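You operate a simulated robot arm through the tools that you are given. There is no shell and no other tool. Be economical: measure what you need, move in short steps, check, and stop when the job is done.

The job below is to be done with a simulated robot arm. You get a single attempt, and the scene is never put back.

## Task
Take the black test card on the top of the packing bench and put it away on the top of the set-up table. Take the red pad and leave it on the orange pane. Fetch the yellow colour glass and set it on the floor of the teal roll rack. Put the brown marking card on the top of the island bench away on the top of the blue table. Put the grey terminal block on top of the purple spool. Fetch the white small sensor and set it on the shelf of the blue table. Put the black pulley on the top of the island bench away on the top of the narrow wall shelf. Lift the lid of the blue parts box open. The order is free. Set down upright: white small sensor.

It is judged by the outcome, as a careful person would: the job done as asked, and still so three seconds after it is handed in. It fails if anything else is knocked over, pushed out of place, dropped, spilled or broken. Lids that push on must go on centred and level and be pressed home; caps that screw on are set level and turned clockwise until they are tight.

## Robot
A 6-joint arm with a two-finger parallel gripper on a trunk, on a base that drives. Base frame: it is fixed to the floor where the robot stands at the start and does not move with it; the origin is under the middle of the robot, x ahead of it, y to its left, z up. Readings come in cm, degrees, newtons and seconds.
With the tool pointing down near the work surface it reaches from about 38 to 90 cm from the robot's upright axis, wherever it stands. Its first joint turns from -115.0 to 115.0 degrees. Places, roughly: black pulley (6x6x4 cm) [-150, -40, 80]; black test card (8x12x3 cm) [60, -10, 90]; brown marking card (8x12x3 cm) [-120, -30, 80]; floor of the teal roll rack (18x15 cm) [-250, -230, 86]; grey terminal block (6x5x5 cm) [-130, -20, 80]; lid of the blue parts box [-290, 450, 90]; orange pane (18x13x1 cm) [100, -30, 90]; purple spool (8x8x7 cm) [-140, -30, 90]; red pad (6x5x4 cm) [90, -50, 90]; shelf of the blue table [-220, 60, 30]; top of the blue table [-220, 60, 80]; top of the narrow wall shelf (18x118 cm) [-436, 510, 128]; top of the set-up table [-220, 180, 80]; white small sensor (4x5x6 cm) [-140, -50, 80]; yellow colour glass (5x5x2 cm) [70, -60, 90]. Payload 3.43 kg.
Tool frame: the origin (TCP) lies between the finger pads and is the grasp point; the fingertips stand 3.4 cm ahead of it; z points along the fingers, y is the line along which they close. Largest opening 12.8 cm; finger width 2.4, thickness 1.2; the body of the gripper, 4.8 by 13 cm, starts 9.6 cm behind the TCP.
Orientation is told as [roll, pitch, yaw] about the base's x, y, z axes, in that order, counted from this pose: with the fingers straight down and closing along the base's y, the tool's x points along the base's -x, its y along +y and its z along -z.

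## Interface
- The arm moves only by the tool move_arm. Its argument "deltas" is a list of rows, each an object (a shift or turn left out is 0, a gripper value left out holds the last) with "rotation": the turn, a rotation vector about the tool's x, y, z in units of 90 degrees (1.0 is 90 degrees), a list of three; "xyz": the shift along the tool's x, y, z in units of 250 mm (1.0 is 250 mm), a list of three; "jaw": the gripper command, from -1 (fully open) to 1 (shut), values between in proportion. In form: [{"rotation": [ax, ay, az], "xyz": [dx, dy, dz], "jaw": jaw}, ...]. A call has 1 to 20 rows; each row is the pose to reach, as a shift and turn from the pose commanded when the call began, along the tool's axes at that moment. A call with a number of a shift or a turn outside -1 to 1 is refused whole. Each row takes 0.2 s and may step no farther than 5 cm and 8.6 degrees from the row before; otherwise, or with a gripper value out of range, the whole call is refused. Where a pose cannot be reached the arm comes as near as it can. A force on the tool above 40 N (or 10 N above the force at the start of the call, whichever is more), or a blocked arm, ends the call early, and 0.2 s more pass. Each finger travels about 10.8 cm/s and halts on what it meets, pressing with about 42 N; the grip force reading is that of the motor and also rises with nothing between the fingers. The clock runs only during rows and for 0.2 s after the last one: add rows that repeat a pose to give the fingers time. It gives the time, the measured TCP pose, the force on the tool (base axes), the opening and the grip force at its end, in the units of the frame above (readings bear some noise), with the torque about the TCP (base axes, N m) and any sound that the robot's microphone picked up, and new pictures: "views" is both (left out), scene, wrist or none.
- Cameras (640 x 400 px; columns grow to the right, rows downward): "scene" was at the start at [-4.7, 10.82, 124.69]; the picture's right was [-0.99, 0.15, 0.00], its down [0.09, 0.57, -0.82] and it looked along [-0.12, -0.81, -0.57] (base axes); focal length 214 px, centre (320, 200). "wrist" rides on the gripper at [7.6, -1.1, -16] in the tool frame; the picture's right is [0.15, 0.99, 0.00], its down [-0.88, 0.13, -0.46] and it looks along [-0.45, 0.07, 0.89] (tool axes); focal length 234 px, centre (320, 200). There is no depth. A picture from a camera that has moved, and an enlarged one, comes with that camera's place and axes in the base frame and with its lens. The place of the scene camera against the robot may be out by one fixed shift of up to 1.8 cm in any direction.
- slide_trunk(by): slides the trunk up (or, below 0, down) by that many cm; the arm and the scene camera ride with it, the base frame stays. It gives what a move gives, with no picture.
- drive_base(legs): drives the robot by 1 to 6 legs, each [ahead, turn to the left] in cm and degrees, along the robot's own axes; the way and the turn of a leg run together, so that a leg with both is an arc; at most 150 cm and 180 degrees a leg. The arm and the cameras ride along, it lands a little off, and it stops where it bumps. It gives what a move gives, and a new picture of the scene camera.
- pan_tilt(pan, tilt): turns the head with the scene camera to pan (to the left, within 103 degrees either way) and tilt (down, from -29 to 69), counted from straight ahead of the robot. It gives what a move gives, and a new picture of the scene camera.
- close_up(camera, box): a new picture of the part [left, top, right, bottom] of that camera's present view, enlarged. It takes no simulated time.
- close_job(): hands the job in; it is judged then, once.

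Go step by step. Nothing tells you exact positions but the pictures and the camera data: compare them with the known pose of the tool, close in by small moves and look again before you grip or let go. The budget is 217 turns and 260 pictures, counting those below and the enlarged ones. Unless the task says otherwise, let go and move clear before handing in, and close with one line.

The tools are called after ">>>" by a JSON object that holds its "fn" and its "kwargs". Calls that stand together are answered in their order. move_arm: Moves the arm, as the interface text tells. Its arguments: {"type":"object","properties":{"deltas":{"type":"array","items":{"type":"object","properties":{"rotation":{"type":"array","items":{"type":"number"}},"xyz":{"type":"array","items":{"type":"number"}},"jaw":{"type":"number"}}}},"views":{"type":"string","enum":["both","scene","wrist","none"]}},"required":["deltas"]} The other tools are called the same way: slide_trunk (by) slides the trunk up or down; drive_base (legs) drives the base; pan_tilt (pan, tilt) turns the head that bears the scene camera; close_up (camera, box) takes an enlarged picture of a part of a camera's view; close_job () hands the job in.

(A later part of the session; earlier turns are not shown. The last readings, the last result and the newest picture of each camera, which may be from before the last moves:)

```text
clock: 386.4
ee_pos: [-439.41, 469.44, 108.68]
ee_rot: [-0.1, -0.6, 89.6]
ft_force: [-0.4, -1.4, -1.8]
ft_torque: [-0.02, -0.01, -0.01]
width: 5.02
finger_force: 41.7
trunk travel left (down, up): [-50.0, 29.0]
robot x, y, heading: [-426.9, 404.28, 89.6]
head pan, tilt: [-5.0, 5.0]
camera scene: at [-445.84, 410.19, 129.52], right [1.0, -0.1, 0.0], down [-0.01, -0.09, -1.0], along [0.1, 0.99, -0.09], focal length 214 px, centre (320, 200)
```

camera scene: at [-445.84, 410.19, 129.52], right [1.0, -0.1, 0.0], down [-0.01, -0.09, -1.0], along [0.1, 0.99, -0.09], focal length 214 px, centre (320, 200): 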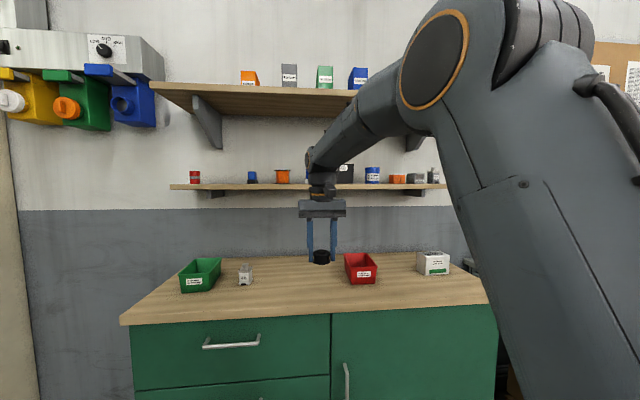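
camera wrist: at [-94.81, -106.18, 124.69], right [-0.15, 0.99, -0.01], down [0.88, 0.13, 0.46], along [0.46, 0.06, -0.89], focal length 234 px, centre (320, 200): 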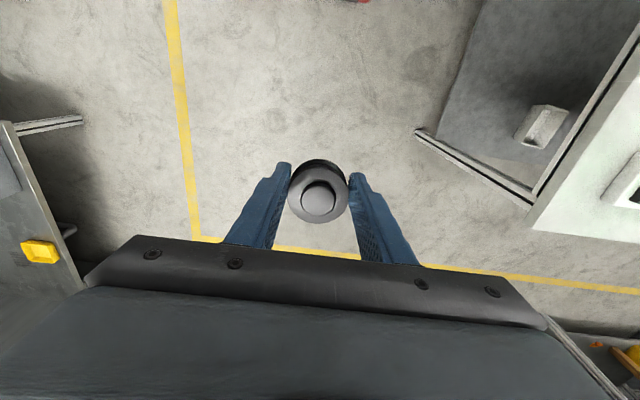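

The upper shelf overhangs (front y≈491, z≈162), so a vertical tool won't fit above the lower shelf. I'll set the pulley on the cabinet top and regrip it with a 45° tool. First I drive closer.

>>> {"fn": "drive_base", "kwargs": {"legs": [[18, 0]]}}

>>> {"fn": "pan_tilt", "kwargs": {"pan": -10, "tilt": 25}}

>>> {"fn": "move_arm", "kwargs": {"deltas": [{"xyz": [0, 0, 0.05], "rotation": [-0.002, 0.006, 0]}, {"xyz": [0, 0, 0.2], "rotation": [-0.002, 0.006, 0]}, {"xyz": [0, 0, 0.36], "rotation": [-0.002, 0.006, 0]}], "views": "both"}}

```text
clock: 387.9
ee_pos: [-439.22, 486.9, 108.72]
ee_rot: [-0.2, -0.6, 89.6]
ft_force: [-0.4, -0.2, -1.2]
ft_torque: [-0.02, -0.03, 0.01]
width: 5.03
finger_force: 42.2
trunk travel left (down, up): [-50.0, 29.0]
robot x, y, heading: [-426.84, 422.11, 89.5]
head pan, tilt: [-5.0, 5.0]
camera scene: at [-445.64, 427.7, 129.52], right [1.0, -0.1, 0.0], down [-0.01, -0.09, -1.0], along [0.1, 0.99, -0.09], focal length 214 px, centre (320, 200)
```

scene: 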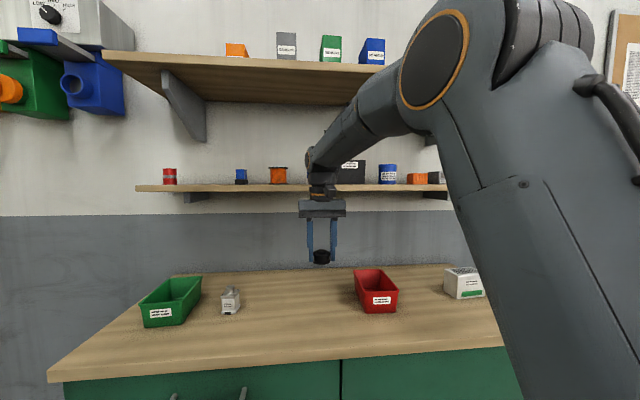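

```text
clock: 388.7
ee_pos: [-439.13, 487.01, 108.72]
ee_rot: [-0.2, -0.5, 89.7]
ft_force: [0.2, 0.4, -1.2]
ft_torque: [-0.02, 0.0, 0.0]
width: 5.0
finger_force: 42.0
trunk travel left (down, up): [-50.0, 29.0]
robot x, y, heading: [-426.79, 421.49, 89.4]
head pan, tilt: [-10.0, 25.0]
camera scene: at [-444.84, 427.62, 126.28], right [0.98, -0.18, 0.0], down [-0.08, -0.41, -0.91], along [0.17, 0.89, -0.42], focal length 214 px, centre (320, 200)
```

scene: 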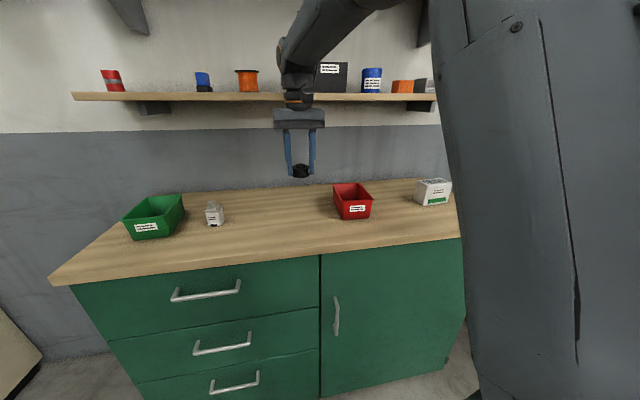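

```text
clock: 389.5
ee_pos: [-439.06, 487.21, 99.47]
ee_rot: [0.1, -0.1, 89.7]
ft_force: [0.7, -0.6, -1.1]
ft_torque: [0.05, 0.02, 0.01]
width: 5.05
finger_force: 41.9
trunk travel left (down, up): [-50.0, 29.0]
robot x, y, heading: [-426.86, 421.9, 89.4]
head pan, tilt: [-10.0, 25.0]
camera scene: at [-444.83, 427.58, 126.28], right [0.98, -0.18, 0.0], down [-0.08, -0.42, -0.91], along [0.17, 0.89, -0.42], focal length 214 px, centre (320, 200)
camera wrist: at [-438.13, 479.53, 115.47], right [-0.99, -0.14, 0.0], down [-0.13, 0.88, 0.46], along [-0.06, 0.45, -0.89], focal length 234 px, centre (320, 200)
```

scene: 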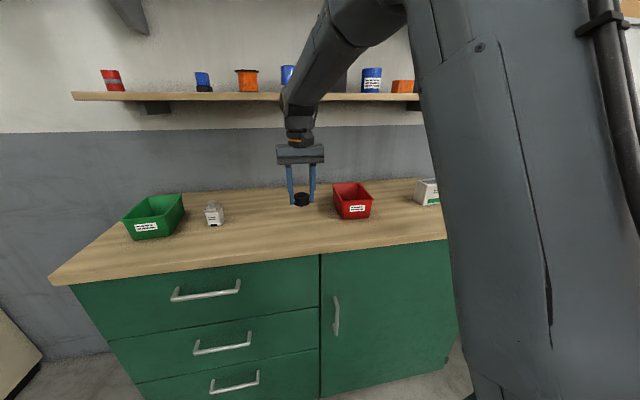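
wrist: 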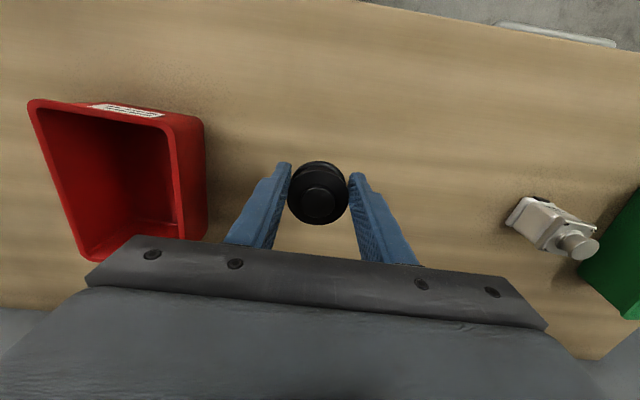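

Good spot between the trays. I lower toward the cabinet top carefully.

>>> {"fn": "move_arm", "kwargs": {"deltas": [{"xyz": [0, 0, 0.1]}, {"xyz": [0, 0, 0.2]}, {"xyz": [0, 0, 0.24]}, {"xyz": [0, 0, 0.24]}], "views": "none"}}

>>> {"fn": "close_up", "kwargs": {"camera": "scene", "box": [250, 130, 370, 230]}}

```text
clock: 390.5
ee_pos: [-438.99, 486.98, 93.91]
ee_rot: [0.1, -0.2, 89.8]
ft_force: [-0.2, -2.7, 16.2]
ft_torque: [-0.26, -0.04, -0.03]
width: 5.05
finger_force: 41.9
trunk travel left (down, up): [-50.0, 29.0]
robot x, y, heading: [-427.11, 421.7, 89.3]
head pan, tilt: [-10.0, 25.0]
```

```text
4.00 times, centred on (310, 180) of scene
camera zoom: at [-444.83, 427.54, 126.3], right [0.98, -0.18, 0.0], down [-0.08, -0.41, -0.91], along [0.17, 0.89, -0.42], focal length 858 px, centre (360, 280)
```

zoom: 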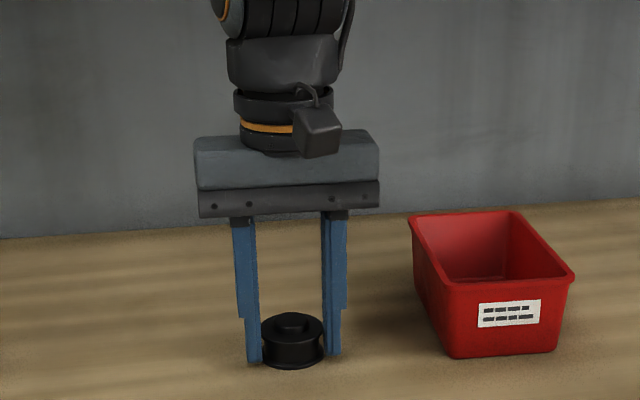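

The cabinet top is at z≈90. I release, rise, and back up 12 cm for the tilted regrip.

>>> {"fn": "move_arm", "kwargs": {"deltas": [{"xyz": [0, 0, -0.005]}, {"xyz": [0, 0, -0.005], "jaw": -0.2}, {"xyz": [0, 0, -0.005], "jaw": -0.3}, {"xyz": [0, 0, -0.005], "jaw": -0.3}, {"xyz": [0, 0, -0.15], "jaw": -0.3}, {"xyz": [0, 0, -0.33]}, {"xyz": [0, 0, -0.5]}, {"xyz": [0, 0, -0.6]}], "views": "none"}}

>>> {"fn": "drive_base", "kwargs": {"legs": [[-12, 0]]}}

>>> {"fn": "move_arm", "kwargs": {"deltas": [{"rotation": [0, -0.083, 0]}, {"rotation": [0, -0.166, 0]}, {"rotation": [0, -0.25, 0]}, {"rotation": [0, -0.333, 0]}, {"rotation": [0, -0.416, 0]}, {"rotation": [0, -0.5, 0]}, {"rotation": [0, -0.5, 0]}], "views": "both"}}

```text
clock: 392.3
ee_pos: [-439.46, 487.04, 108.73]
ee_rot: [-0.1, 0.1, 89.8]
ft_force: [-0.8, 0.8, 0.5]
ft_torque: [-0.03, -0.04, 0.0]
width: 8.32
finger_force: 0.1
trunk travel left (down, up): [-50.0, 29.0]
robot x, y, heading: [-426.95, 421.27, 89.3]
head pan, tilt: [-10.0, 25.0]
```

```text
clock: 393.5
ee_pos: [-439.79, 475.35, 108.86]
ee_rot: [0.0, 0.0, 89.9]
ft_force: [0.2, 0.1, 0.0]
ft_torque: [-0.02, 0.0, 0.0]
width: 8.33
finger_force: 0.0
trunk travel left (down, up): [-50.0, 29.0]
robot x, y, heading: [-427.19, 410.01, 89.6]
head pan, tilt: [-10.0, 25.0]
camera scene: at [-444.97, 415.8, 126.27], right [0.98, -0.18, 0.0], down [-0.08, -0.42, -0.91], along [0.17, 0.89, -0.42], focal length 214 px, centre (320, 200)
```

scene: 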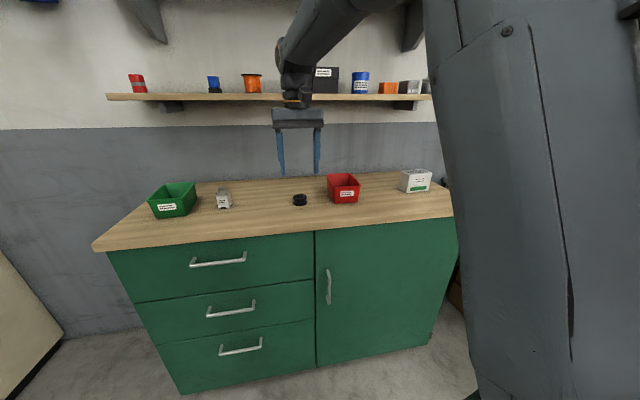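

```text
clock: 395.1
ee_pos: [-439.72, 475.38, 108.8]
ee_rot: [0.0, -45.1, 89.9]
ft_force: [-0.2, 1.1, 0.9]
ft_torque: [-0.02, 0.01, -0.01]
width: 8.34
finger_force: 0.2
trunk travel left (down, up): [-50.0, 29.0]
robot x, y, heading: [-426.73, 409.49, 89.3]
head pan, tilt: [-10.0, 25.0]
camera scene: at [-444.97, 415.79, 126.28], right [0.98, -0.18, 0.0], down [-0.08, -0.42, -0.91], along [0.17, 0.89, -0.42], focal length 214 px, centre (320, 200)
camera wrist: at [-438.73, 458.57, 114.71], right [-0.99, -0.1, -0.1], down [-0.13, 0.3, 0.95], along [-0.06, 0.95, -0.31], focal length 234 px, centre (320, 200)
```

scene: 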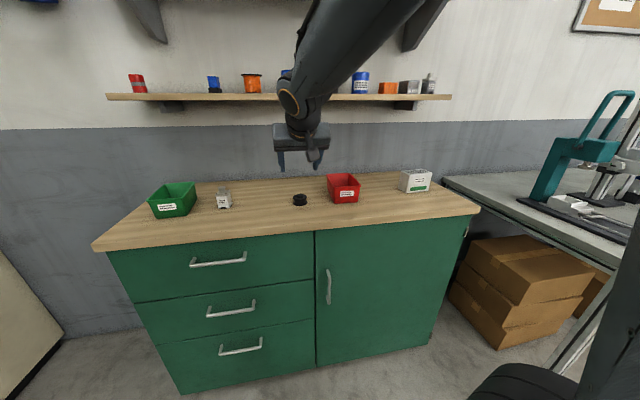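
wrist: 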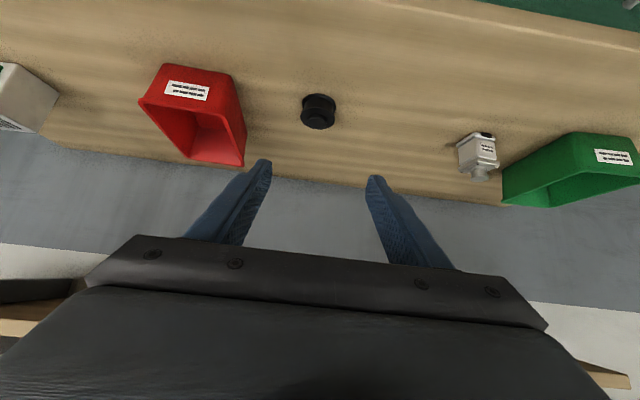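

Tilted and lined up. I advance toward the pulley.

>>> {"fn": "move_arm", "kwargs": {"deltas": [{"xyz": [0.05, -0.01, 0.15]}, {"xyz": [0.09, -0.02, 0.3]}, {"xyz": [0.13, -0.02, 0.44]}, {"xyz": [0.136, -0.02, 0.56]}, {"xyz": [0.136, -0.02, 0.56]}], "views": "wrist"}}

>>> {"fn": "close_up", "kwargs": {"camera": "wrist", "box": [220, 90, 420, 215]}}

>>> {"fn": "close_up", "kwargs": {"camera": "scene", "box": [230, 120, 390, 230]}}

```text
clock: 396.3
ee_pos: [-439.07, 482.61, 96.73]
ee_rot: [0.1, -45.1, 89.8]
ft_force: [-0.1, 0.8, 0.4]
ft_torque: [0.04, 0.01, 0.03]
width: 8.34
finger_force: 0.1
trunk travel left (down, up): [-50.0, 29.0]
robot x, y, heading: [-427.21, 409.95, 89.8]
head pan, tilt: [-10.0, 25.0]
camera wrist: at [-438.05, 465.93, 102.66], right [-0.99, -0.1, -0.1], down [-0.13, 0.3, 0.94], along [-0.06, 0.95, -0.31], focal length 234 px, centre (320, 200)
```

wrist: 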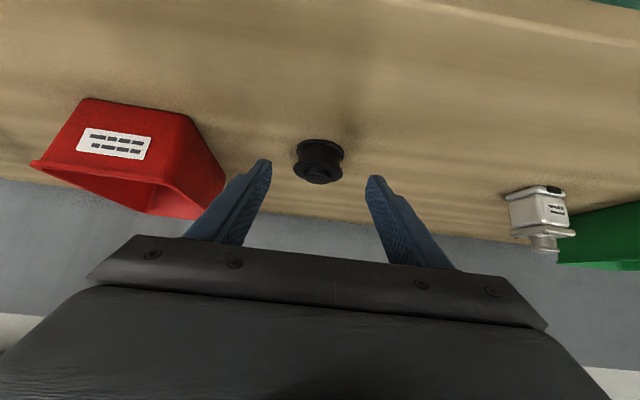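

```text
3.20 times, centred on (320, 152) of wrist
camera zoom: at [-438.05, 465.93, 102.66], right [-0.99, -0.1, -0.1], down [-0.13, 0.3, 0.94], along [-0.06, 0.95, -0.31], focal length 749 px, centre (320, 352)
```

zoom: 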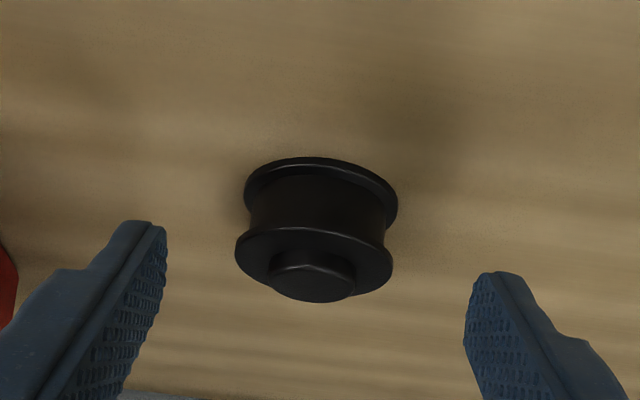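

```text
3.64 times, centred on (310, 175) of scene
camera zoom: at [-444.97, 415.78, 126.28], right [0.98, -0.18, 0.0], down [-0.08, -0.42, -0.91], along [0.17, 0.89, -0.42], focal length 780 px, centre (356, 291)
```

zoom: 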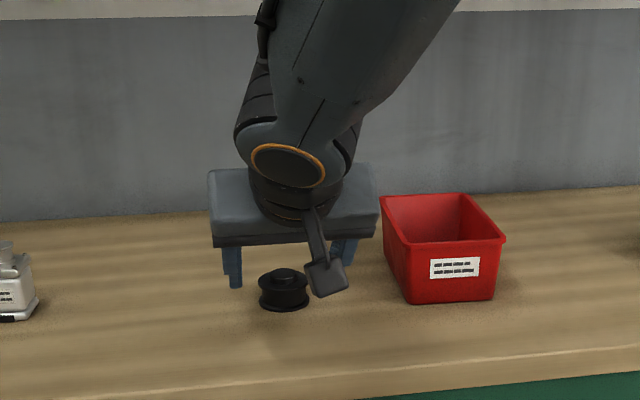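

Lined up. I move in the last 4 cm and close.

>>> {"fn": "move_arm", "kwargs": {"deltas": [{"xyz": [0, 0, 0.09]}, {"xyz": [0, 0, 0.172]}, {"xyz": [0, 0, 0.172]}], "views": "wrist"}}

>>> {"fn": "close_up", "kwargs": {"camera": "wrist", "box": [220, 110, 420, 235]}}

```text
clock: 397.1
ee_pos: [-439.12, 485.64, 93.49]
ee_rot: [-0.2, -45.0, 89.7]
ft_force: [0.4, -0.1, 0.7]
ft_torque: [0.03, -0.02, 0.01]
width: 8.32
finger_force: 0.0
trunk travel left (down, up): [-50.0, 29.0]
robot x, y, heading: [-427.38, 409.48, 89.4]
head pan, tilt: [-10.0, 25.0]
camera wrist: at [-438.03, 468.92, 99.49], right [-0.99, -0.1, -0.1], down [-0.13, 0.3, 0.94], along [-0.06, 0.95, -0.31], focal length 234 px, centre (320, 200)
```

wrist: 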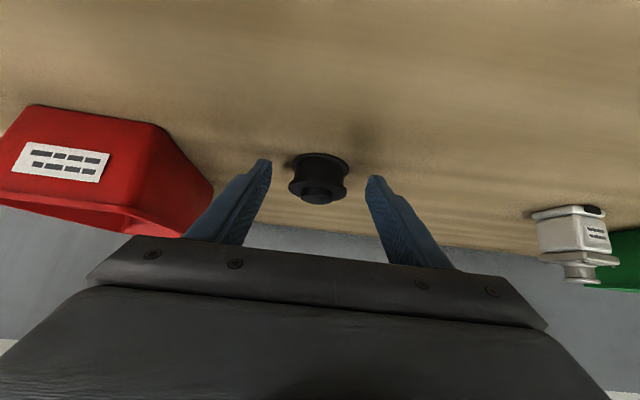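

```text
3.20 times, centred on (320, 172) of wrist
camera zoom: at [-438.03, 468.92, 99.49], right [-0.99, -0.1, -0.1], down [-0.13, 0.3, 0.94], along [-0.06, 0.95, -0.31], focal length 749 px, centre (320, 288)
```

zoom: 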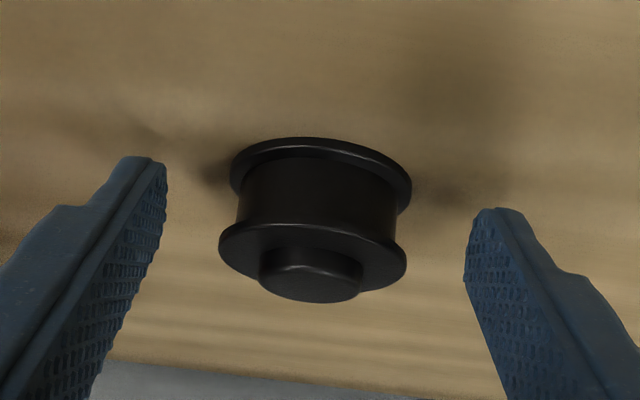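

>>> {"fn": "move_arm", "kwargs": {"deltas": [{"jaw": 1}, {"jaw": 1}, {"jaw": 1}, {"jaw": 1}], "views": "wrist"}}

>>> {"fn": "move_arm", "kwargs": {"deltas": [{"xyz": [-0.028, 0, -0.028]}, {"xyz": [-0.113, 0, -0.113]}, {"xyz": [-0.2, 0, -0.2]}], "views": "wrist"}}

```text
clock: 398.1
ee_pos: [-439.0, 485.52, 93.59]
ee_rot: [0.0, -45.0, 89.9]
ft_force: [-0.2, -0.7, 0.3]
ft_torque: [-0.01, -0.01, -0.01]
width: 5.04
finger_force: 41.9
trunk travel left (down, up): [-50.0, 29.0]
robot x, y, heading: [-426.78, 409.86, 89.3]
head pan, tilt: [-10.0, 25.0]
camera wrist: at [-438.03, 468.91, 99.5], right [-0.99, -0.1, -0.1], down [-0.13, 0.3, 0.94], along [-0.06, 0.95, -0.31], focal length 234 px, centre (320, 200)
```

wrist: 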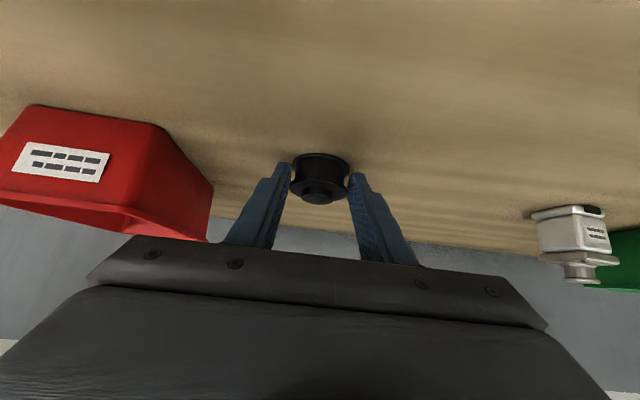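

```text
clock: 398.9
ee_pos: [-439.23, 485.68, 100.31]
ee_rot: [0.0, -45.0, 89.8]
ft_force: [0.2, 0.2, -1.4]
ft_torque: [-0.04, 0.01, 0.0]
width: 5.06
finger_force: 42.2
trunk travel left (down, up): [-50.0, 29.0]
robot x, y, heading: [-427.02, 409.84, 89.4]
head pan, tilt: [-10.0, 25.0]
camera wrist: at [-438.16, 469.01, 106.38], right [-0.99, -0.1, -0.1], down [-0.13, 0.3, 0.94], along [-0.06, 0.95, -0.31], focal length 234 px, centre (320, 200)
```

wrist: 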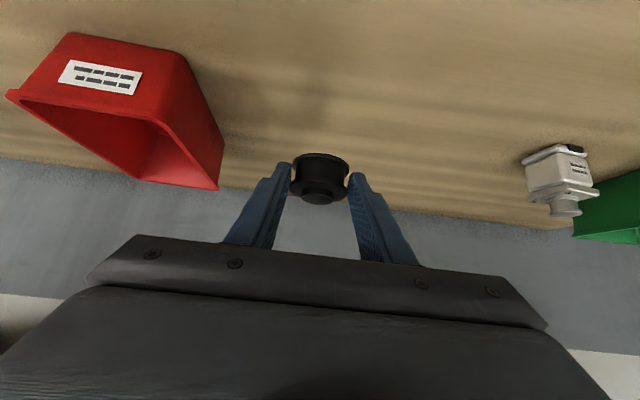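

The pulley is firmly held at 45°. The free gap on the shelf is around x≈-478. I raise the trunk and shift the base slightly left so it is in reach.

>>> {"fn": "move_arm", "kwargs": {"deltas": [{"xyz": [0.1, 0, -0.1]}, {"xyz": [0.2, 0, -0.2]}], "views": "none"}}

>>> {"fn": "slide_trunk", "kwargs": {"by": 29}}

>>> {"fn": "drive_base", "kwargs": {"legs": [[0, 36], [22, 0], [0, -10]]}}

>>> {"fn": "pan_tilt", "kwargs": {"pan": -15, "tilt": 12}}

```text
clock: 399.5
ee_pos: [-438.84, 478.87, 100.08]
ee_rot: [-0.1, -45.0, 89.9]
ft_force: [0.8, -0.5, -1.2]
ft_torque: [0.0, 0.03, 0.02]
width: 5.04
finger_force: 41.6
trunk travel left (down, up): [-50.0, 29.0]
robot x, y, heading: [-426.95, 409.76, 89.3]
head pan, tilt: [-10.0, 25.0]
```

```text
clock: 402.4
ee_pos: [-439.15, 478.81, 129.27]
ee_rot: [-0.1, -44.9, 89.9]
ft_force: [-0.8, 0.0, -0.8]
ft_torque: [-0.05, 0.01, 0.01]
width: 5.02
finger_force: 41.8
trunk travel left (down, up): [-79.0, 0.0]
robot x, y, heading: [-427.23, 409.68, 89.6]
head pan, tilt: [-10.0, 25.0]
```

```text
clock: 406.5
ee_pos: [-481.56, 483.93, 129.44]
ee_rot: [-0.1, -45.1, 116.5]
ft_force: [-0.5, -0.1, -1.4]
ft_torque: [-0.01, 0.0, 0.01]
width: 5.02
finger_force: 42.1
trunk travel left (down, up): [-79.0, 0.0]
robot x, y, heading: [-440.01, 428.09, 116.0]
head pan, tilt: [-10.0, 25.0]
camera scene: at [-454.99, 417.69, 155.27], right [0.96, 0.28, 0.0], down [0.12, -0.41, -0.91], along [-0.25, 0.87, -0.42], focal length 214 px, centre (320, 200)
```

scene: 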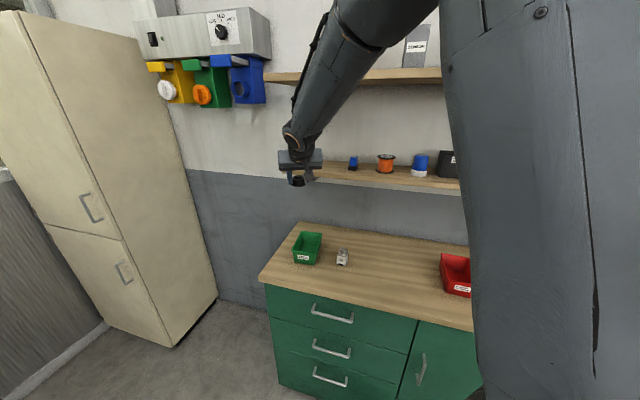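

```text
clock: 407.3
ee_pos: [-481.63, 483.79, 129.49]
ee_rot: [0.0, -45.0, 116.4]
ft_force: [-0.3, 0.1, -1.6]
ft_torque: [-0.03, -0.04, -0.01]
width: 5.06
finger_force: 41.8
trunk travel left (down, up): [-79.0, 0.0]
robot x, y, heading: [-439.68, 427.55, 116.4]
head pan, tilt: [-15.0, 12.0]
camera scene: at [-454.23, 417.99, 157.38], right [0.98, 0.19, 0.0], down [0.04, -0.2, -0.98], along [-0.19, 0.96, -0.21], focal length 214 px, centre (320, 200)
```

scene: 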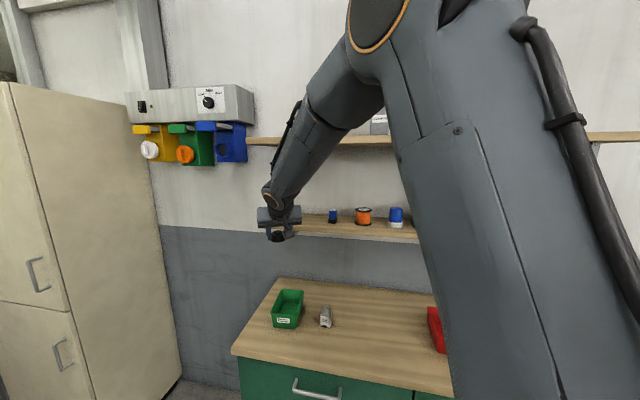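

I raise to z≈135.5 and look with the wrist camera before moving over the shelf.

>>> {"fn": "move_arm", "kwargs": {"deltas": [{"xyz": [-0.085, 0, -0.085]}, {"xyz": [-0.17, -0.1, -0.17]}, {"xyz": [-0.17, -0.25, -0.17]}, {"xyz": [-0.17, -0.4, -0.17]}, {"xyz": [-0.17, -0.4, -0.17]}], "views": "both"}}

```text
clock: 408.5
ee_pos: [-472.46, 488.21, 135.69]
ee_rot: [-0.2, -45.0, 116.4]
ft_force: [0.2, -0.2, -2.1]
ft_torque: [-0.01, 0.01, -0.01]
width: 5.06
finger_force: 42.6
trunk travel left (down, up): [-79.0, 0.0]
robot x, y, heading: [-439.97, 427.44, 116.3]
head pan, tilt: [-15.0, 12.0]
camera scene: at [-454.19, 418.01, 157.39], right [0.98, 0.19, 0.0], down [0.04, -0.2, -0.98], along [-0.19, 0.96, -0.21], focal length 214 px, centre (320, 200)
camera wrist: at [-464.1, 473.75, 141.57], right [-0.84, -0.53, -0.1], down [-0.25, 0.21, 0.94], along [-0.48, 0.82, -0.31], focal length 234 px, centre (320, 200)
```

scene: 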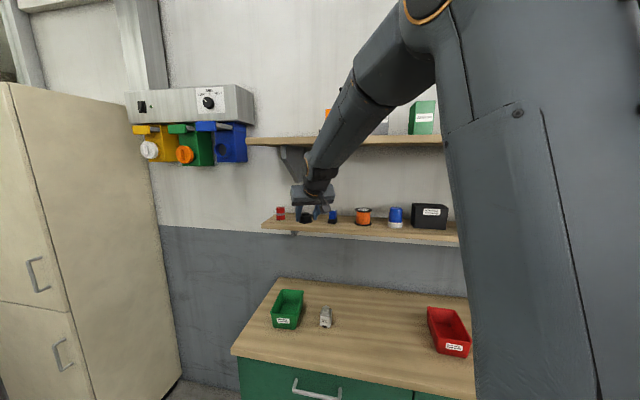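
wrist: 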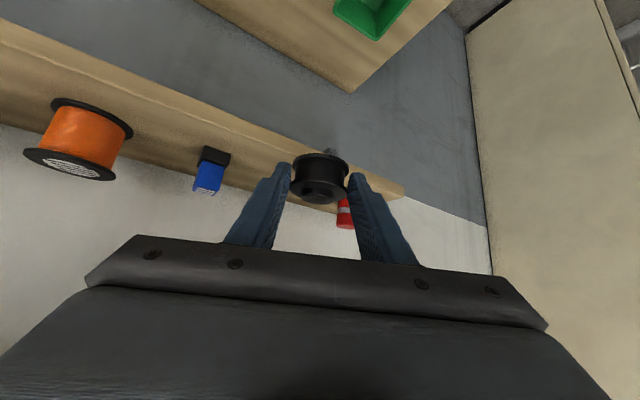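

Shelf front edge at y≈496.5; blue item at x≈-466, red at x≈-487. I move the pulley over the middle of the gap (-476.5, 505.5).

>>> {"fn": "move_arm", "kwargs": {"deltas": [{"xyz": [-0.112, -0.041, 0.112]}, {"xyz": [-0.224, -0.082, 0.224]}, {"xyz": [-0.336, -0.122, 0.336]}, {"xyz": [-0.448, -0.163, 0.448]}, {"xyz": [-0.448, -0.163, 0.448]}], "views": "both"}}

>>> {"fn": "close_up", "kwargs": {"camera": "scene", "box": [240, 110, 400, 260]}}

```text
clock: 409.7
ee_pos: [-475.67, 503.93, 135.63]
ee_rot: [-0.1, -45.0, 116.4]
ft_force: [-1.0, 0.7, -2.0]
ft_torque: [-0.03, 0.0, -0.03]
width: 5.04
finger_force: 41.9
trunk travel left (down, up): [-79.0, 0.0]
robot x, y, heading: [-440.0, 427.72, 116.0]
head pan, tilt: [-15.0, 12.0]
camera scene: at [-454.23, 418.03, 157.39], right [0.98, 0.19, 0.0], down [0.04, -0.2, -0.98], along [-0.19, 0.96, -0.21], focal length 214 px, centre (320, 200)
camera wrist: at [-467.32, 489.43, 141.61], right [-0.84, -0.53, -0.1], down [-0.25, 0.21, 0.94], along [-0.48, 0.82, -0.31], focal length 234 px, centre (320, 200)
```

scene: 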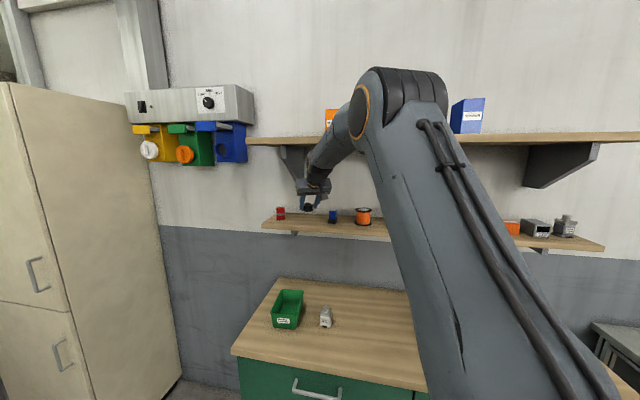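
wrist: 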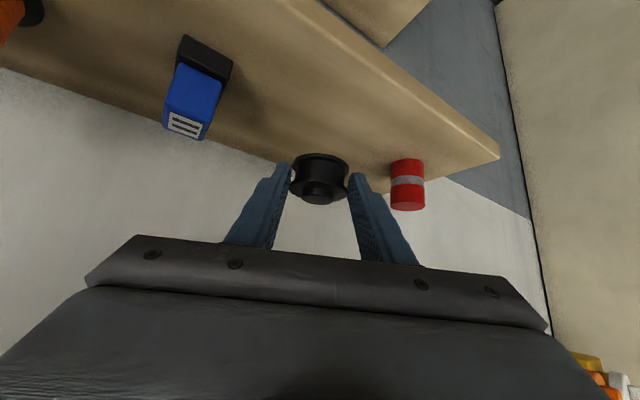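

```text
2.67 times, centred on (320, 185) of scene
camera zoom: at [-454.23, 418.03, 157.39], right [0.98, 0.19, 0.0], down [0.04, -0.2, -0.98], along [-0.19, 0.96, -0.21], focal length 572 px, centre (320, 240)
```

zoom: 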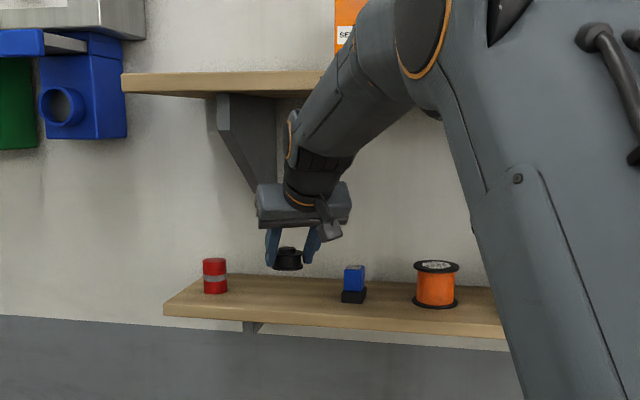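

On target: the pulley is above the gap between red can and blue item. I lower it.

>>> {"fn": "move_arm", "kwargs": {"deltas": [{"xyz": [0.036, 0, 0.036]}, {"xyz": [0.071, 0, 0.071]}, {"xyz": [0.094, 0, 0.094]}, {"xyz": [0.094, 0, 0.094]}], "views": "none"}}

>>> {"fn": "close_up", "kwargs": {"camera": "scene", "box": [260, 160, 370, 240]}}

```text
clock: 410.7
ee_pos: [-476.01, 504.21, 132.34]
ee_rot: [0.0, -45.0, 116.4]
ft_force: [-0.4, 0.2, -1.9]
ft_torque: [-0.05, -0.02, -0.01]
width: 5.02
finger_force: 41.7
trunk travel left (down, up): [-79.0, 0.0]
robot x, y, heading: [-439.91, 427.68, 116.0]
head pan, tilt: [-15.0, 12.0]
```

```text
5.00 times, centred on (315, 200) of scene
camera zoom: at [-454.22, 418.01, 157.39], right [0.98, 0.19, 0.0], down [0.04, -0.2, -0.98], along [-0.19, 0.96, -0.21], focal length 1072 px, centre (345, 200)
```

zoom: 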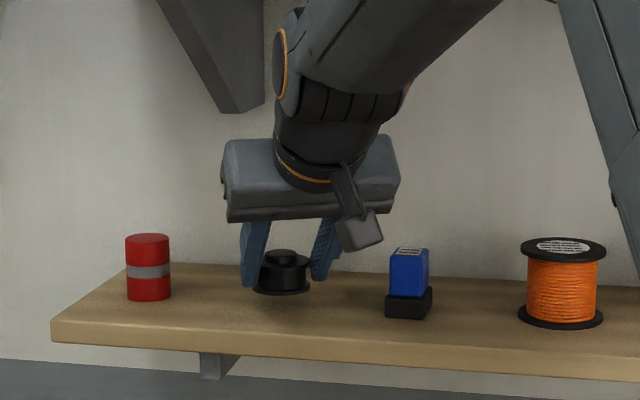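

>>> {"fn": "move_arm", "kwargs": {"deltas": [{"xyz": [0.008, 0, 0.008]}, {"xyz": [0.014, 0, 0.014]}, {"xyz": [0.014, 0, 0.014]}], "views": "none"}}

>>> {"fn": "move_arm", "kwargs": {"deltas": [{"xyz": [0.006, 0, 0.006]}, {"xyz": [0.008, 0, 0.008]}, {"xyz": [0.008, 0, 0.008]}], "views": "none"}}

```text
clock: 411.5
ee_pos: [-476.04, 504.18, 131.73]
ee_rot: [-0.1, -44.9, 116.4]
ft_force: [0.2, -1.1, -1.4]
ft_torque: [-0.05, -0.02, 0.04]
width: 5.04
finger_force: 42.0
trunk travel left (down, up): [-79.0, 0.0]
robot x, y, heading: [-439.44, 427.59, 116.3]
head pan, tilt: [-15.0, 12.0]
```

```text
clock: 412.3
ee_pos: [-476.0, 504.25, 131.54]
ee_rot: [-0.2, -45.0, 116.5]
ft_force: [0.7, 0.1, -1.1]
ft_torque: [-0.04, 0.02, 0.01]
width: 5.02
finger_force: 42.3
trunk travel left (down, up): [-79.0, 0.0]
robot x, y, heading: [-440.26, 427.37, 116.1]
head pan, tilt: [-15.0, 12.0]
```

>>> {"fn": "move_arm", "kwargs": {"deltas": [{"xyz": [0.006, 0, 0.006]}, {"xyz": [0.01, 0, 0.01]}, {"xyz": [0.01, 0, 0.01]}], "views": "none"}}

>>> {"fn": "close_up", "kwargs": {"camera": "scene", "box": [270, 180, 360, 240]}}

```text
clock: 413.1
ee_pos: [-475.94, 504.29, 130.9]
ee_rot: [0.0, -45.0, 116.4]
ft_force: [0.0, -0.2, -2.3]
ft_torque: [-0.04, -0.01, 0.0]
width: 5.01
finger_force: 41.8
trunk travel left (down, up): [-79.0, 0.0]
robot x, y, heading: [-439.53, 427.26, 116.1]
head pan, tilt: [-15.0, 12.0]
```

```text
6.67 times, centred on (315, 210) of scene
camera zoom: at [-454.22, 418.0, 157.39], right [0.98, 0.19, 0.0], down [0.04, -0.2, -0.98], along [-0.19, 0.96, -0.21], focal length 1430 px, centre (353, 133)
```

zoom: 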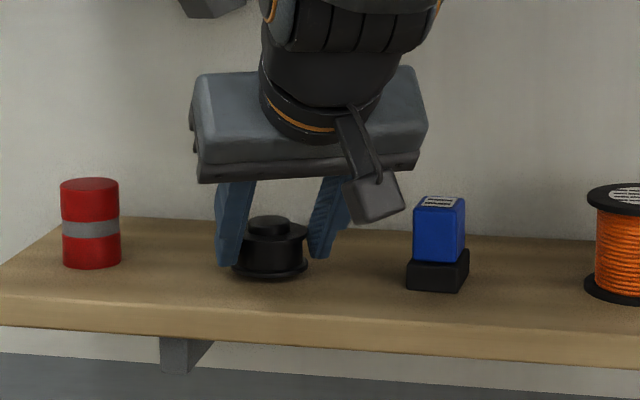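

Nearly down; I keep lowering in small steps.

>>> {"fn": "move_arm", "kwargs": {"deltas": [{"xyz": [0.006, 0, 0.006]}, {"xyz": [0.012, 0, 0.012]}, {"xyz": [0.012, 0, 0.012]}], "views": "none"}}

>>> {"fn": "move_arm", "kwargs": {"deltas": [{"xyz": [0.006, 0, 0.006]}, {"xyz": [0.01, 0, 0.01]}, {"xyz": [0.01, 0, 0.01]}], "views": "none"}}

```text
clock: 413.9
ee_pos: [-476.06, 504.25, 130.56]
ee_rot: [-0.2, -44.9, 116.4]
ft_force: [0.1, 0.1, -2.5]
ft_torque: [-0.05, 0.0, -0.02]
width: 5.0
finger_force: 42.2
trunk travel left (down, up): [-79.0, 0.0]
robot x, y, heading: [-439.72, 427.29, 116.1]
head pan, tilt: [-15.0, 12.0]
```

```text
clock: 414.7
ee_pos: [-475.93, 504.33, 130.63]
ee_rot: [-0.1, -45.2, 116.4]
ft_force: [-2.2, 5.0, 10.4]
ft_torque: [0.13, 0.13, -0.06]
width: 5.04
finger_force: 41.9
trunk travel left (down, up): [-79.0, 0.0]
robot x, y, heading: [-439.87, 427.55, 116.0]
head pan, tilt: [-15.0, 12.0]
```

Contact. I release, back out along the tool axis.

>>> {"fn": "move_arm", "kwargs": {"deltas": [{"jaw": 0.0}, {"jaw": -0.22}, {"jaw": -0.22}, {"jaw": -0.22}, {"xyz": [0, 0, -0.15]}, {"xyz": [0, 0, -0.3]}, {"xyz": [0.1, 0, -0.45]}, {"xyz": [0.2, 0, -0.6]}], "views": "scene"}}

>>> {"fn": "close_up", "kwargs": {"camera": "scene", "box": [250, 170, 380, 250]}}

```text
clock: 416.5
ee_pos: [-469.96, 491.59, 137.48]
ee_rot: [-0.2, -45.0, 116.4]
ft_force: [-0.4, -0.5, 0.3]
ft_torque: [-0.02, -0.04, -0.03]
width: 7.79
finger_force: 0.1
trunk travel left (down, up): [-79.0, 0.0]
robot x, y, heading: [-439.83, 427.81, 116.1]
head pan, tilt: [-15.0, 12.0]
camera scene: at [-454.24, 418.05, 157.39], right [0.98, 0.19, 0.0], down [0.04, -0.2, -0.98], along [-0.19, 0.96, -0.21], focal length 214 px, centre (320, 200)
```

scene: 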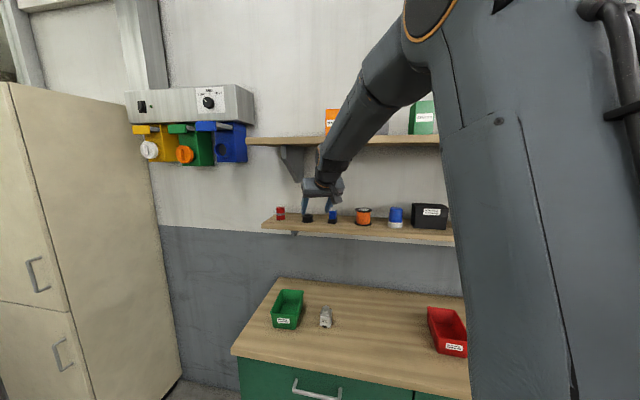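

```text
4.92 times, centred on (315, 210) of scene
camera zoom: at [-454.24, 418.05, 157.39], right [0.98, 0.19, 0.0], down [0.04, -0.2, -0.98], along [-0.19, 0.96, -0.21], focal length 1056 px, centre (345, 151)
```

zoom: 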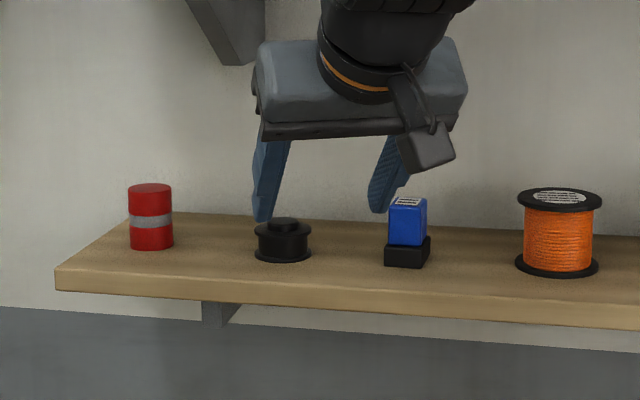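

Pulley stands on the wall shelf. I back away, lower the trunk, and look for the blue parts box on the workbench to the right.

>>> {"fn": "drive_base", "kwargs": {"legs": [[-50, 0]]}}

>>> {"fn": "slide_trunk", "kwargs": {"by": -29}}

>>> {"fn": "move_arm", "kwargs": {"deltas": [{"rotation": [0, 0.083, 0]}, {"rotation": [0, 0.166, 0]}, {"rotation": [0, 0.25, 0]}, {"rotation": [0, 0.333, 0]}, {"rotation": [0, 0.416, 0]}, {"rotation": [0, 0.5, 0]}], "views": "none"}}

>>> {"fn": "drive_base", "kwargs": {"legs": [[0, -80]]}}

```text
clock: 419.4
ee_pos: [-448.01, 446.65, 137.69]
ee_rot: [-0.1, -44.9, 116.6]
ft_force: [0.0, 0.1, -0.5]
ft_torque: [0.04, -0.01, -0.02]
width: 7.8
finger_force: 0.0
trunk travel left (down, up): [-79.0, 0.0]
robot x, y, heading: [-418.04, 382.99, 116.0]
head pan, tilt: [-15.0, 12.0]
camera scene: at [-432.19, 373.1, 157.39], right [0.98, 0.19, 0.0], down [0.04, -0.2, -0.98], along [-0.19, 0.96, -0.21], focal length 214 px, centre (320, 200)
```

scene: 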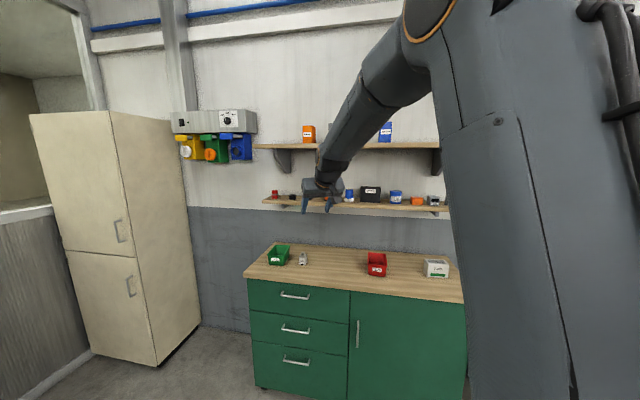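

```text
clock: 422.3
ee_pos: [-448.02, 446.71, 108.43]
ee_rot: [-0.1, -45.0, 116.6]
ft_force: [-0.2, 0.8, -0.3]
ft_torque: [-0.02, 0.0, -0.01]
width: 7.81
finger_force: 0.1
trunk travel left (down, up): [-50.0, 29.0]
robot x, y, heading: [-417.87, 382.72, 115.9]
head pan, tilt: [-15.0, 12.0]
```

```text
clock: 423.7
ee_pos: [-447.89, 446.71, 108.57]
ee_rot: [-0.1, 0.0, 116.5]
ft_force: [0.2, -0.1, -0.2]
ft_torque: [0.05, 0.02, -0.01]
width: 7.8
finger_force: 0.1
trunk travel left (down, up): [-50.0, 29.0]
robot x, y, heading: [-417.7, 382.6, 115.9]
head pan, tilt: [-15.0, 12.0]
```

```text
clock: 427.5
ee_pos: [-361.12, 425.0, 108.61]
ee_rot: [0.1, 0.0, 37.9]
ft_force: [-0.4, -0.3, -0.5]
ft_torque: [0.02, 0.02, 0.01]
width: 7.78
finger_force: 0.1
trunk travel left (down, up): [-50.0, 29.0]
robot x, y, heading: [-417.4, 382.63, 37.7]
head pan, tilt: [-15.0, 12.0]
camera scene: at [-423.83, 399.78, 128.39], right [0.38, -0.92, 0.0], down [-0.19, -0.08, -0.98], along [0.9, 0.38, -0.21], focal length 214 px, centre (320, 200)
```

scene: 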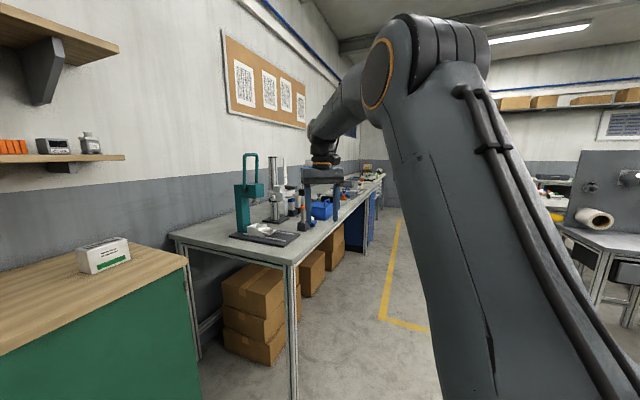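

The blue box sits on the north workbench near (-285,457); bench front at y≈446. I drive to (-285,390) and then look left at it before turning.

>>> {"fn": "drive_base", "kwargs": {"legs": [[0, -34], [132, 0]]}}

>>> {"fn": "pan_tilt", "kwargs": {"pan": 80, "tilt": 25}}

```text
clock: 435.8
ee_pos: [-215.05, 395.44, 108.61]
ee_rot: [0.1, 0.0, 4.1]
ft_force: [0.4, -0.7, 0.1]
ft_torque: [-0.05, 0.01, 0.01]
width: 7.79
finger_force: 0.1
trunk travel left (down, up): [-50.0, 29.0]
robot x, y, heading: [-285.98, 392.08, 3.7]
head pan, tilt: [-15.0, 12.0]
camera scene: at [-281.3, 409.25, 128.39], right [-0.19, -0.98, 0.0], down [-0.2, 0.04, -0.98], along [0.96, -0.19, -0.21], focal length 214 px, centre (320, 200)
```

scene: 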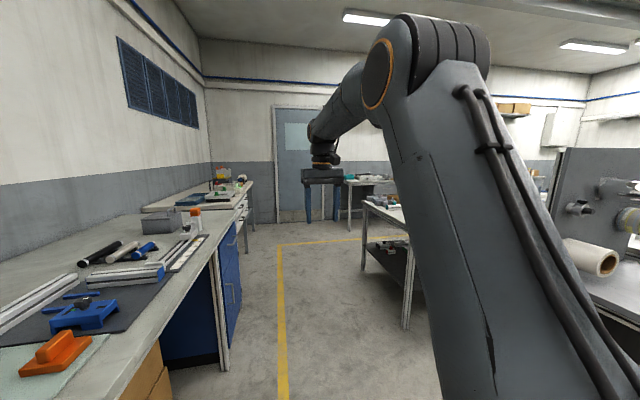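

```text
clock: 437.5
ee_pos: [-215.12, 395.43, 108.57]
ee_rot: [-0.1, 0.1, 4.2]
ft_force: [0.1, 0.8, 0.1]
ft_torque: [-0.01, 0.0, 0.0]
width: 7.82
finger_force: 0.0
trunk travel left (down, up): [-50.0, 29.0]
robot x, y, heading: [-285.76, 391.88, 3.4]
head pan, tilt: [80.0, 25.0]
camera scene: at [-289.46, 420.21, 126.28], right [0.99, -0.11, 0.0], down [-0.05, -0.42, -0.91], along [0.1, 0.9, -0.42], focal length 214 px, centre (320, 200)
```

scene: 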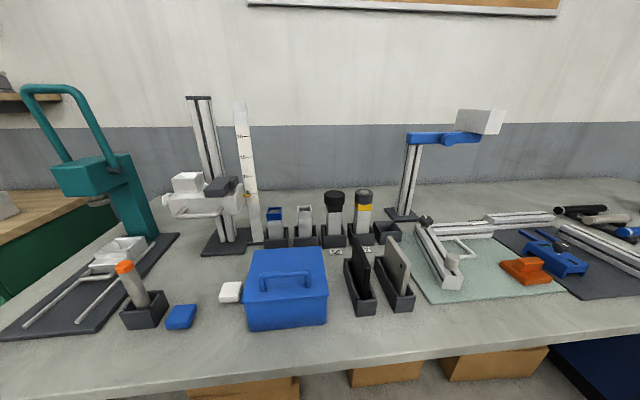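

>>> {"fn": "close_up", "kwargs": {"camera": "scene", "box": [220, 230, 350, 340]}}

```text
3.64 times, centred on (285, 285) of scene
camera zoom: at [-289.46, 420.21, 126.28], right [0.99, -0.11, 0.0], down [-0.05, -0.42, -0.91], along [0.1, 0.9, -0.42], focal length 780 px, centre (447, -109)
```

zoom: 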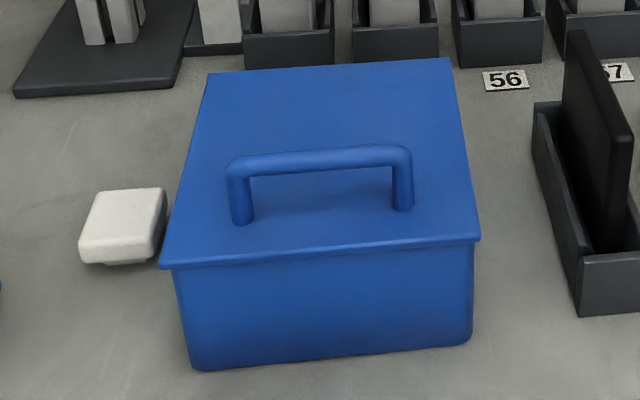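

It's a box with a bail handle on a lid hinged at the back. I pull the arm in, turn to face the bench, and look from the wrist.

>>> {"fn": "move_arm", "kwargs": {"deltas": [{"xyz": [0.18, 0, -0.04]}, {"xyz": [0.36, 0, -0.08]}, {"xyz": [0.54, 0, -0.12]}], "views": "none"}}

>>> {"fn": "drive_base", "kwargs": {"legs": [[0, 86]]}}

>>> {"fn": "pan_tilt", "kwargs": {"pan": -5, "tilt": 30}}

```text
clock: 438.3
ee_pos: [-228.56, 394.35, 111.4]
ee_rot: [0.0, 0.1, 4.2]
ft_force: [0.4, 0.2, -1.5]
ft_torque: [0.0, 0.07, 0.01]
width: 7.8
finger_force: 0.0
trunk travel left (down, up): [-50.0, 29.0]
robot x, y, heading: [-286.11, 391.85, 3.9]
head pan, tilt: [80.0, 25.0]
```

```text
clock: 442.3
ee_pos: [-283.9, 449.04, 111.44]
ee_rot: [0.1, 0.0, 89.7]
ft_force: [-0.3, 0.3, -0.3]
ft_torque: [-0.02, -0.01, 0.0]
width: 7.8
finger_force: 0.1
trunk travel left (down, up): [-50.0, 29.0]
robot x, y, heading: [-286.16, 391.74, 89.3]
head pan, tilt: [80.0, 25.0]
camera scene: at [-314.43, 390.42, 126.28], right [0.18, 0.98, 0.0], down [0.42, -0.08, -0.91], along [-0.89, 0.17, -0.42], focal length 214 px, centre (320, 200)
```

scene: 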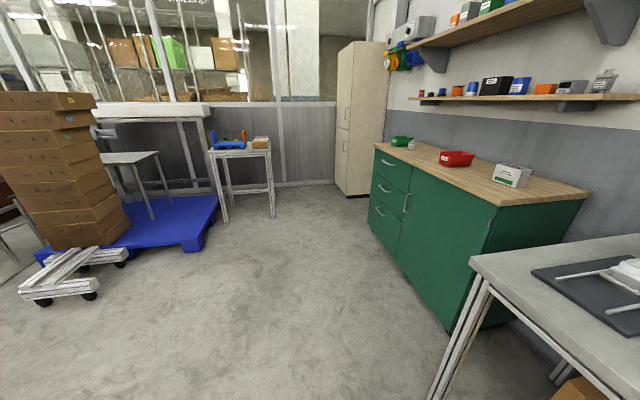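

```text
clock: 443.9
ee_pos: [-283.87, 449.06, 111.34]
ee_rot: [-0.1, -0.1, 89.6]
ft_force: [-0.1, -0.2, -0.4]
ft_torque: [-0.03, 0.04, -0.05]
width: 7.82
finger_force: 0.0
trunk travel left (down, up): [-50.0, 29.0]
robot x, y, heading: [-285.89, 391.49, 89.4]
head pan, tilt: [-5.0, 30.0]
camera scene: at [-304.5, 397.72, 125.48], right [1.0, -0.1, 0.0], down [-0.05, -0.5, -0.87], along [0.08, 0.86, -0.5], focal length 214 px, centre (320, 200)
```

scene: 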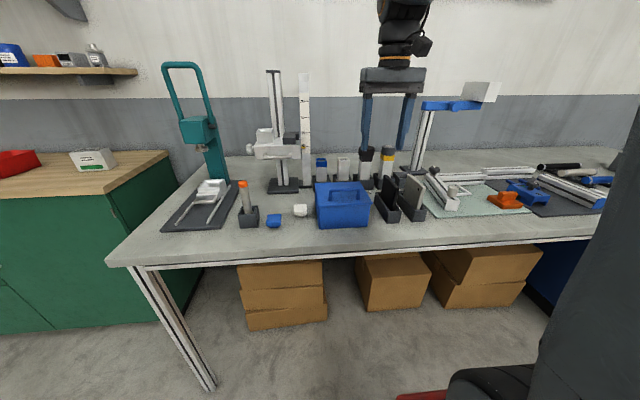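

The box is clearly visible. I rotate the jaw 90° so it closes along y and move above the handle.

>>> {"fn": "move_arm", "kwargs": {"deltas": [{"rotation": [0, 0, 0.09], "xyz": [0, 0.04, 0]}, {"rotation": [0, 0, 0.18], "xyz": [0, 0.08, 0]}, {"rotation": [0, 0, 0.27], "xyz": [0, 0.12, 0]}, {"rotation": [0, 0, 0.36], "xyz": [0, 0.16, 0]}, {"rotation": [0, 0, 0.45], "xyz": [0, 0.2, 0]}, {"rotation": [0, 0, 0.54], "xyz": [0, 0.24, 0]}, {"rotation": [0, 0, 0.63], "xyz": [0, 0.28, 0]}, {"rotation": [0, 0, 0.72], "xyz": [0, 0.32, 0]}, {"rotation": [0, 0, 0.81], "xyz": [0, 0.34, 0]}, {"rotation": [0, 0, 0.9], "xyz": [0, 0.34, 0]}, {"rotation": [0, 0, 0.997], "xyz": [0, 0.34, 0]}, {"rotation": [0, 0, 0.997], "xyz": [0, 0.34, 0]}], "views": "wrist"}}

```text
refused: row 11 steps farther than a row can; nothing moved
```

>>> {"fn": "move_arm", "kwargs": {"deltas": [{"rotation": [0, 0, 0.09], "xyz": [0, 0.04, 0]}, {"rotation": [0, 0, 0.18], "xyz": [0, 0.08, 0]}, {"rotation": [0, 0, 0.27], "xyz": [0, 0.12, 0]}, {"rotation": [0, 0, 0.36], "xyz": [0, 0.16, 0]}, {"rotation": [0, 0, 0.45], "xyz": [0, 0.2, 0]}, {"rotation": [0, 0, 0.54], "xyz": [0, 0.24, 0]}, {"rotation": [0, 0, 0.63], "xyz": [0, 0.28, 0]}, {"rotation": [0, 0, 0.72], "xyz": [0, 0.32, 0]}, {"rotation": [0, 0, 0.81], "xyz": [0, 0.34, 0]}, {"rotation": [0, 0, 0.9], "xyz": [0, 0.34, 0]}, {"rotation": [0, 0, 0.99], "xyz": [0, 0.34, 0]}, {"rotation": [0, 0, 0.99], "xyz": [0, 0.34, 0]}], "views": "wrist"}}

```text
clock: 446.5
ee_pos: [-292.34, 449.24, 111.32]
ee_rot: [0.1, 0.0, 0.5]
ft_force: [0.4, 0.1, -0.8]
ft_torque: [0.06, 0.03, -0.03]
width: 7.82
finger_force: 0.1
trunk travel left (down, up): [-50.0, 29.0]
robot x, y, heading: [-285.92, 391.9, 89.3]
head pan, tilt: [-5.0, 30.0]
camera wrist: at [-299.97, 447.9, 127.34], right [-0.15, 0.99, 0.0], down [0.88, 0.14, 0.46], along [0.45, 0.07, -0.89], focal length 234 px, centre (320, 200)
```

wrist: 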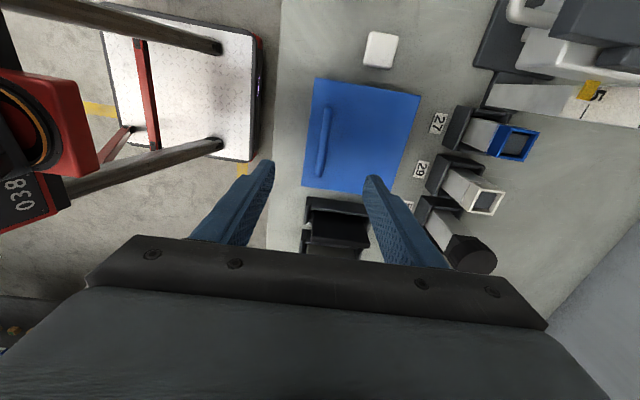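

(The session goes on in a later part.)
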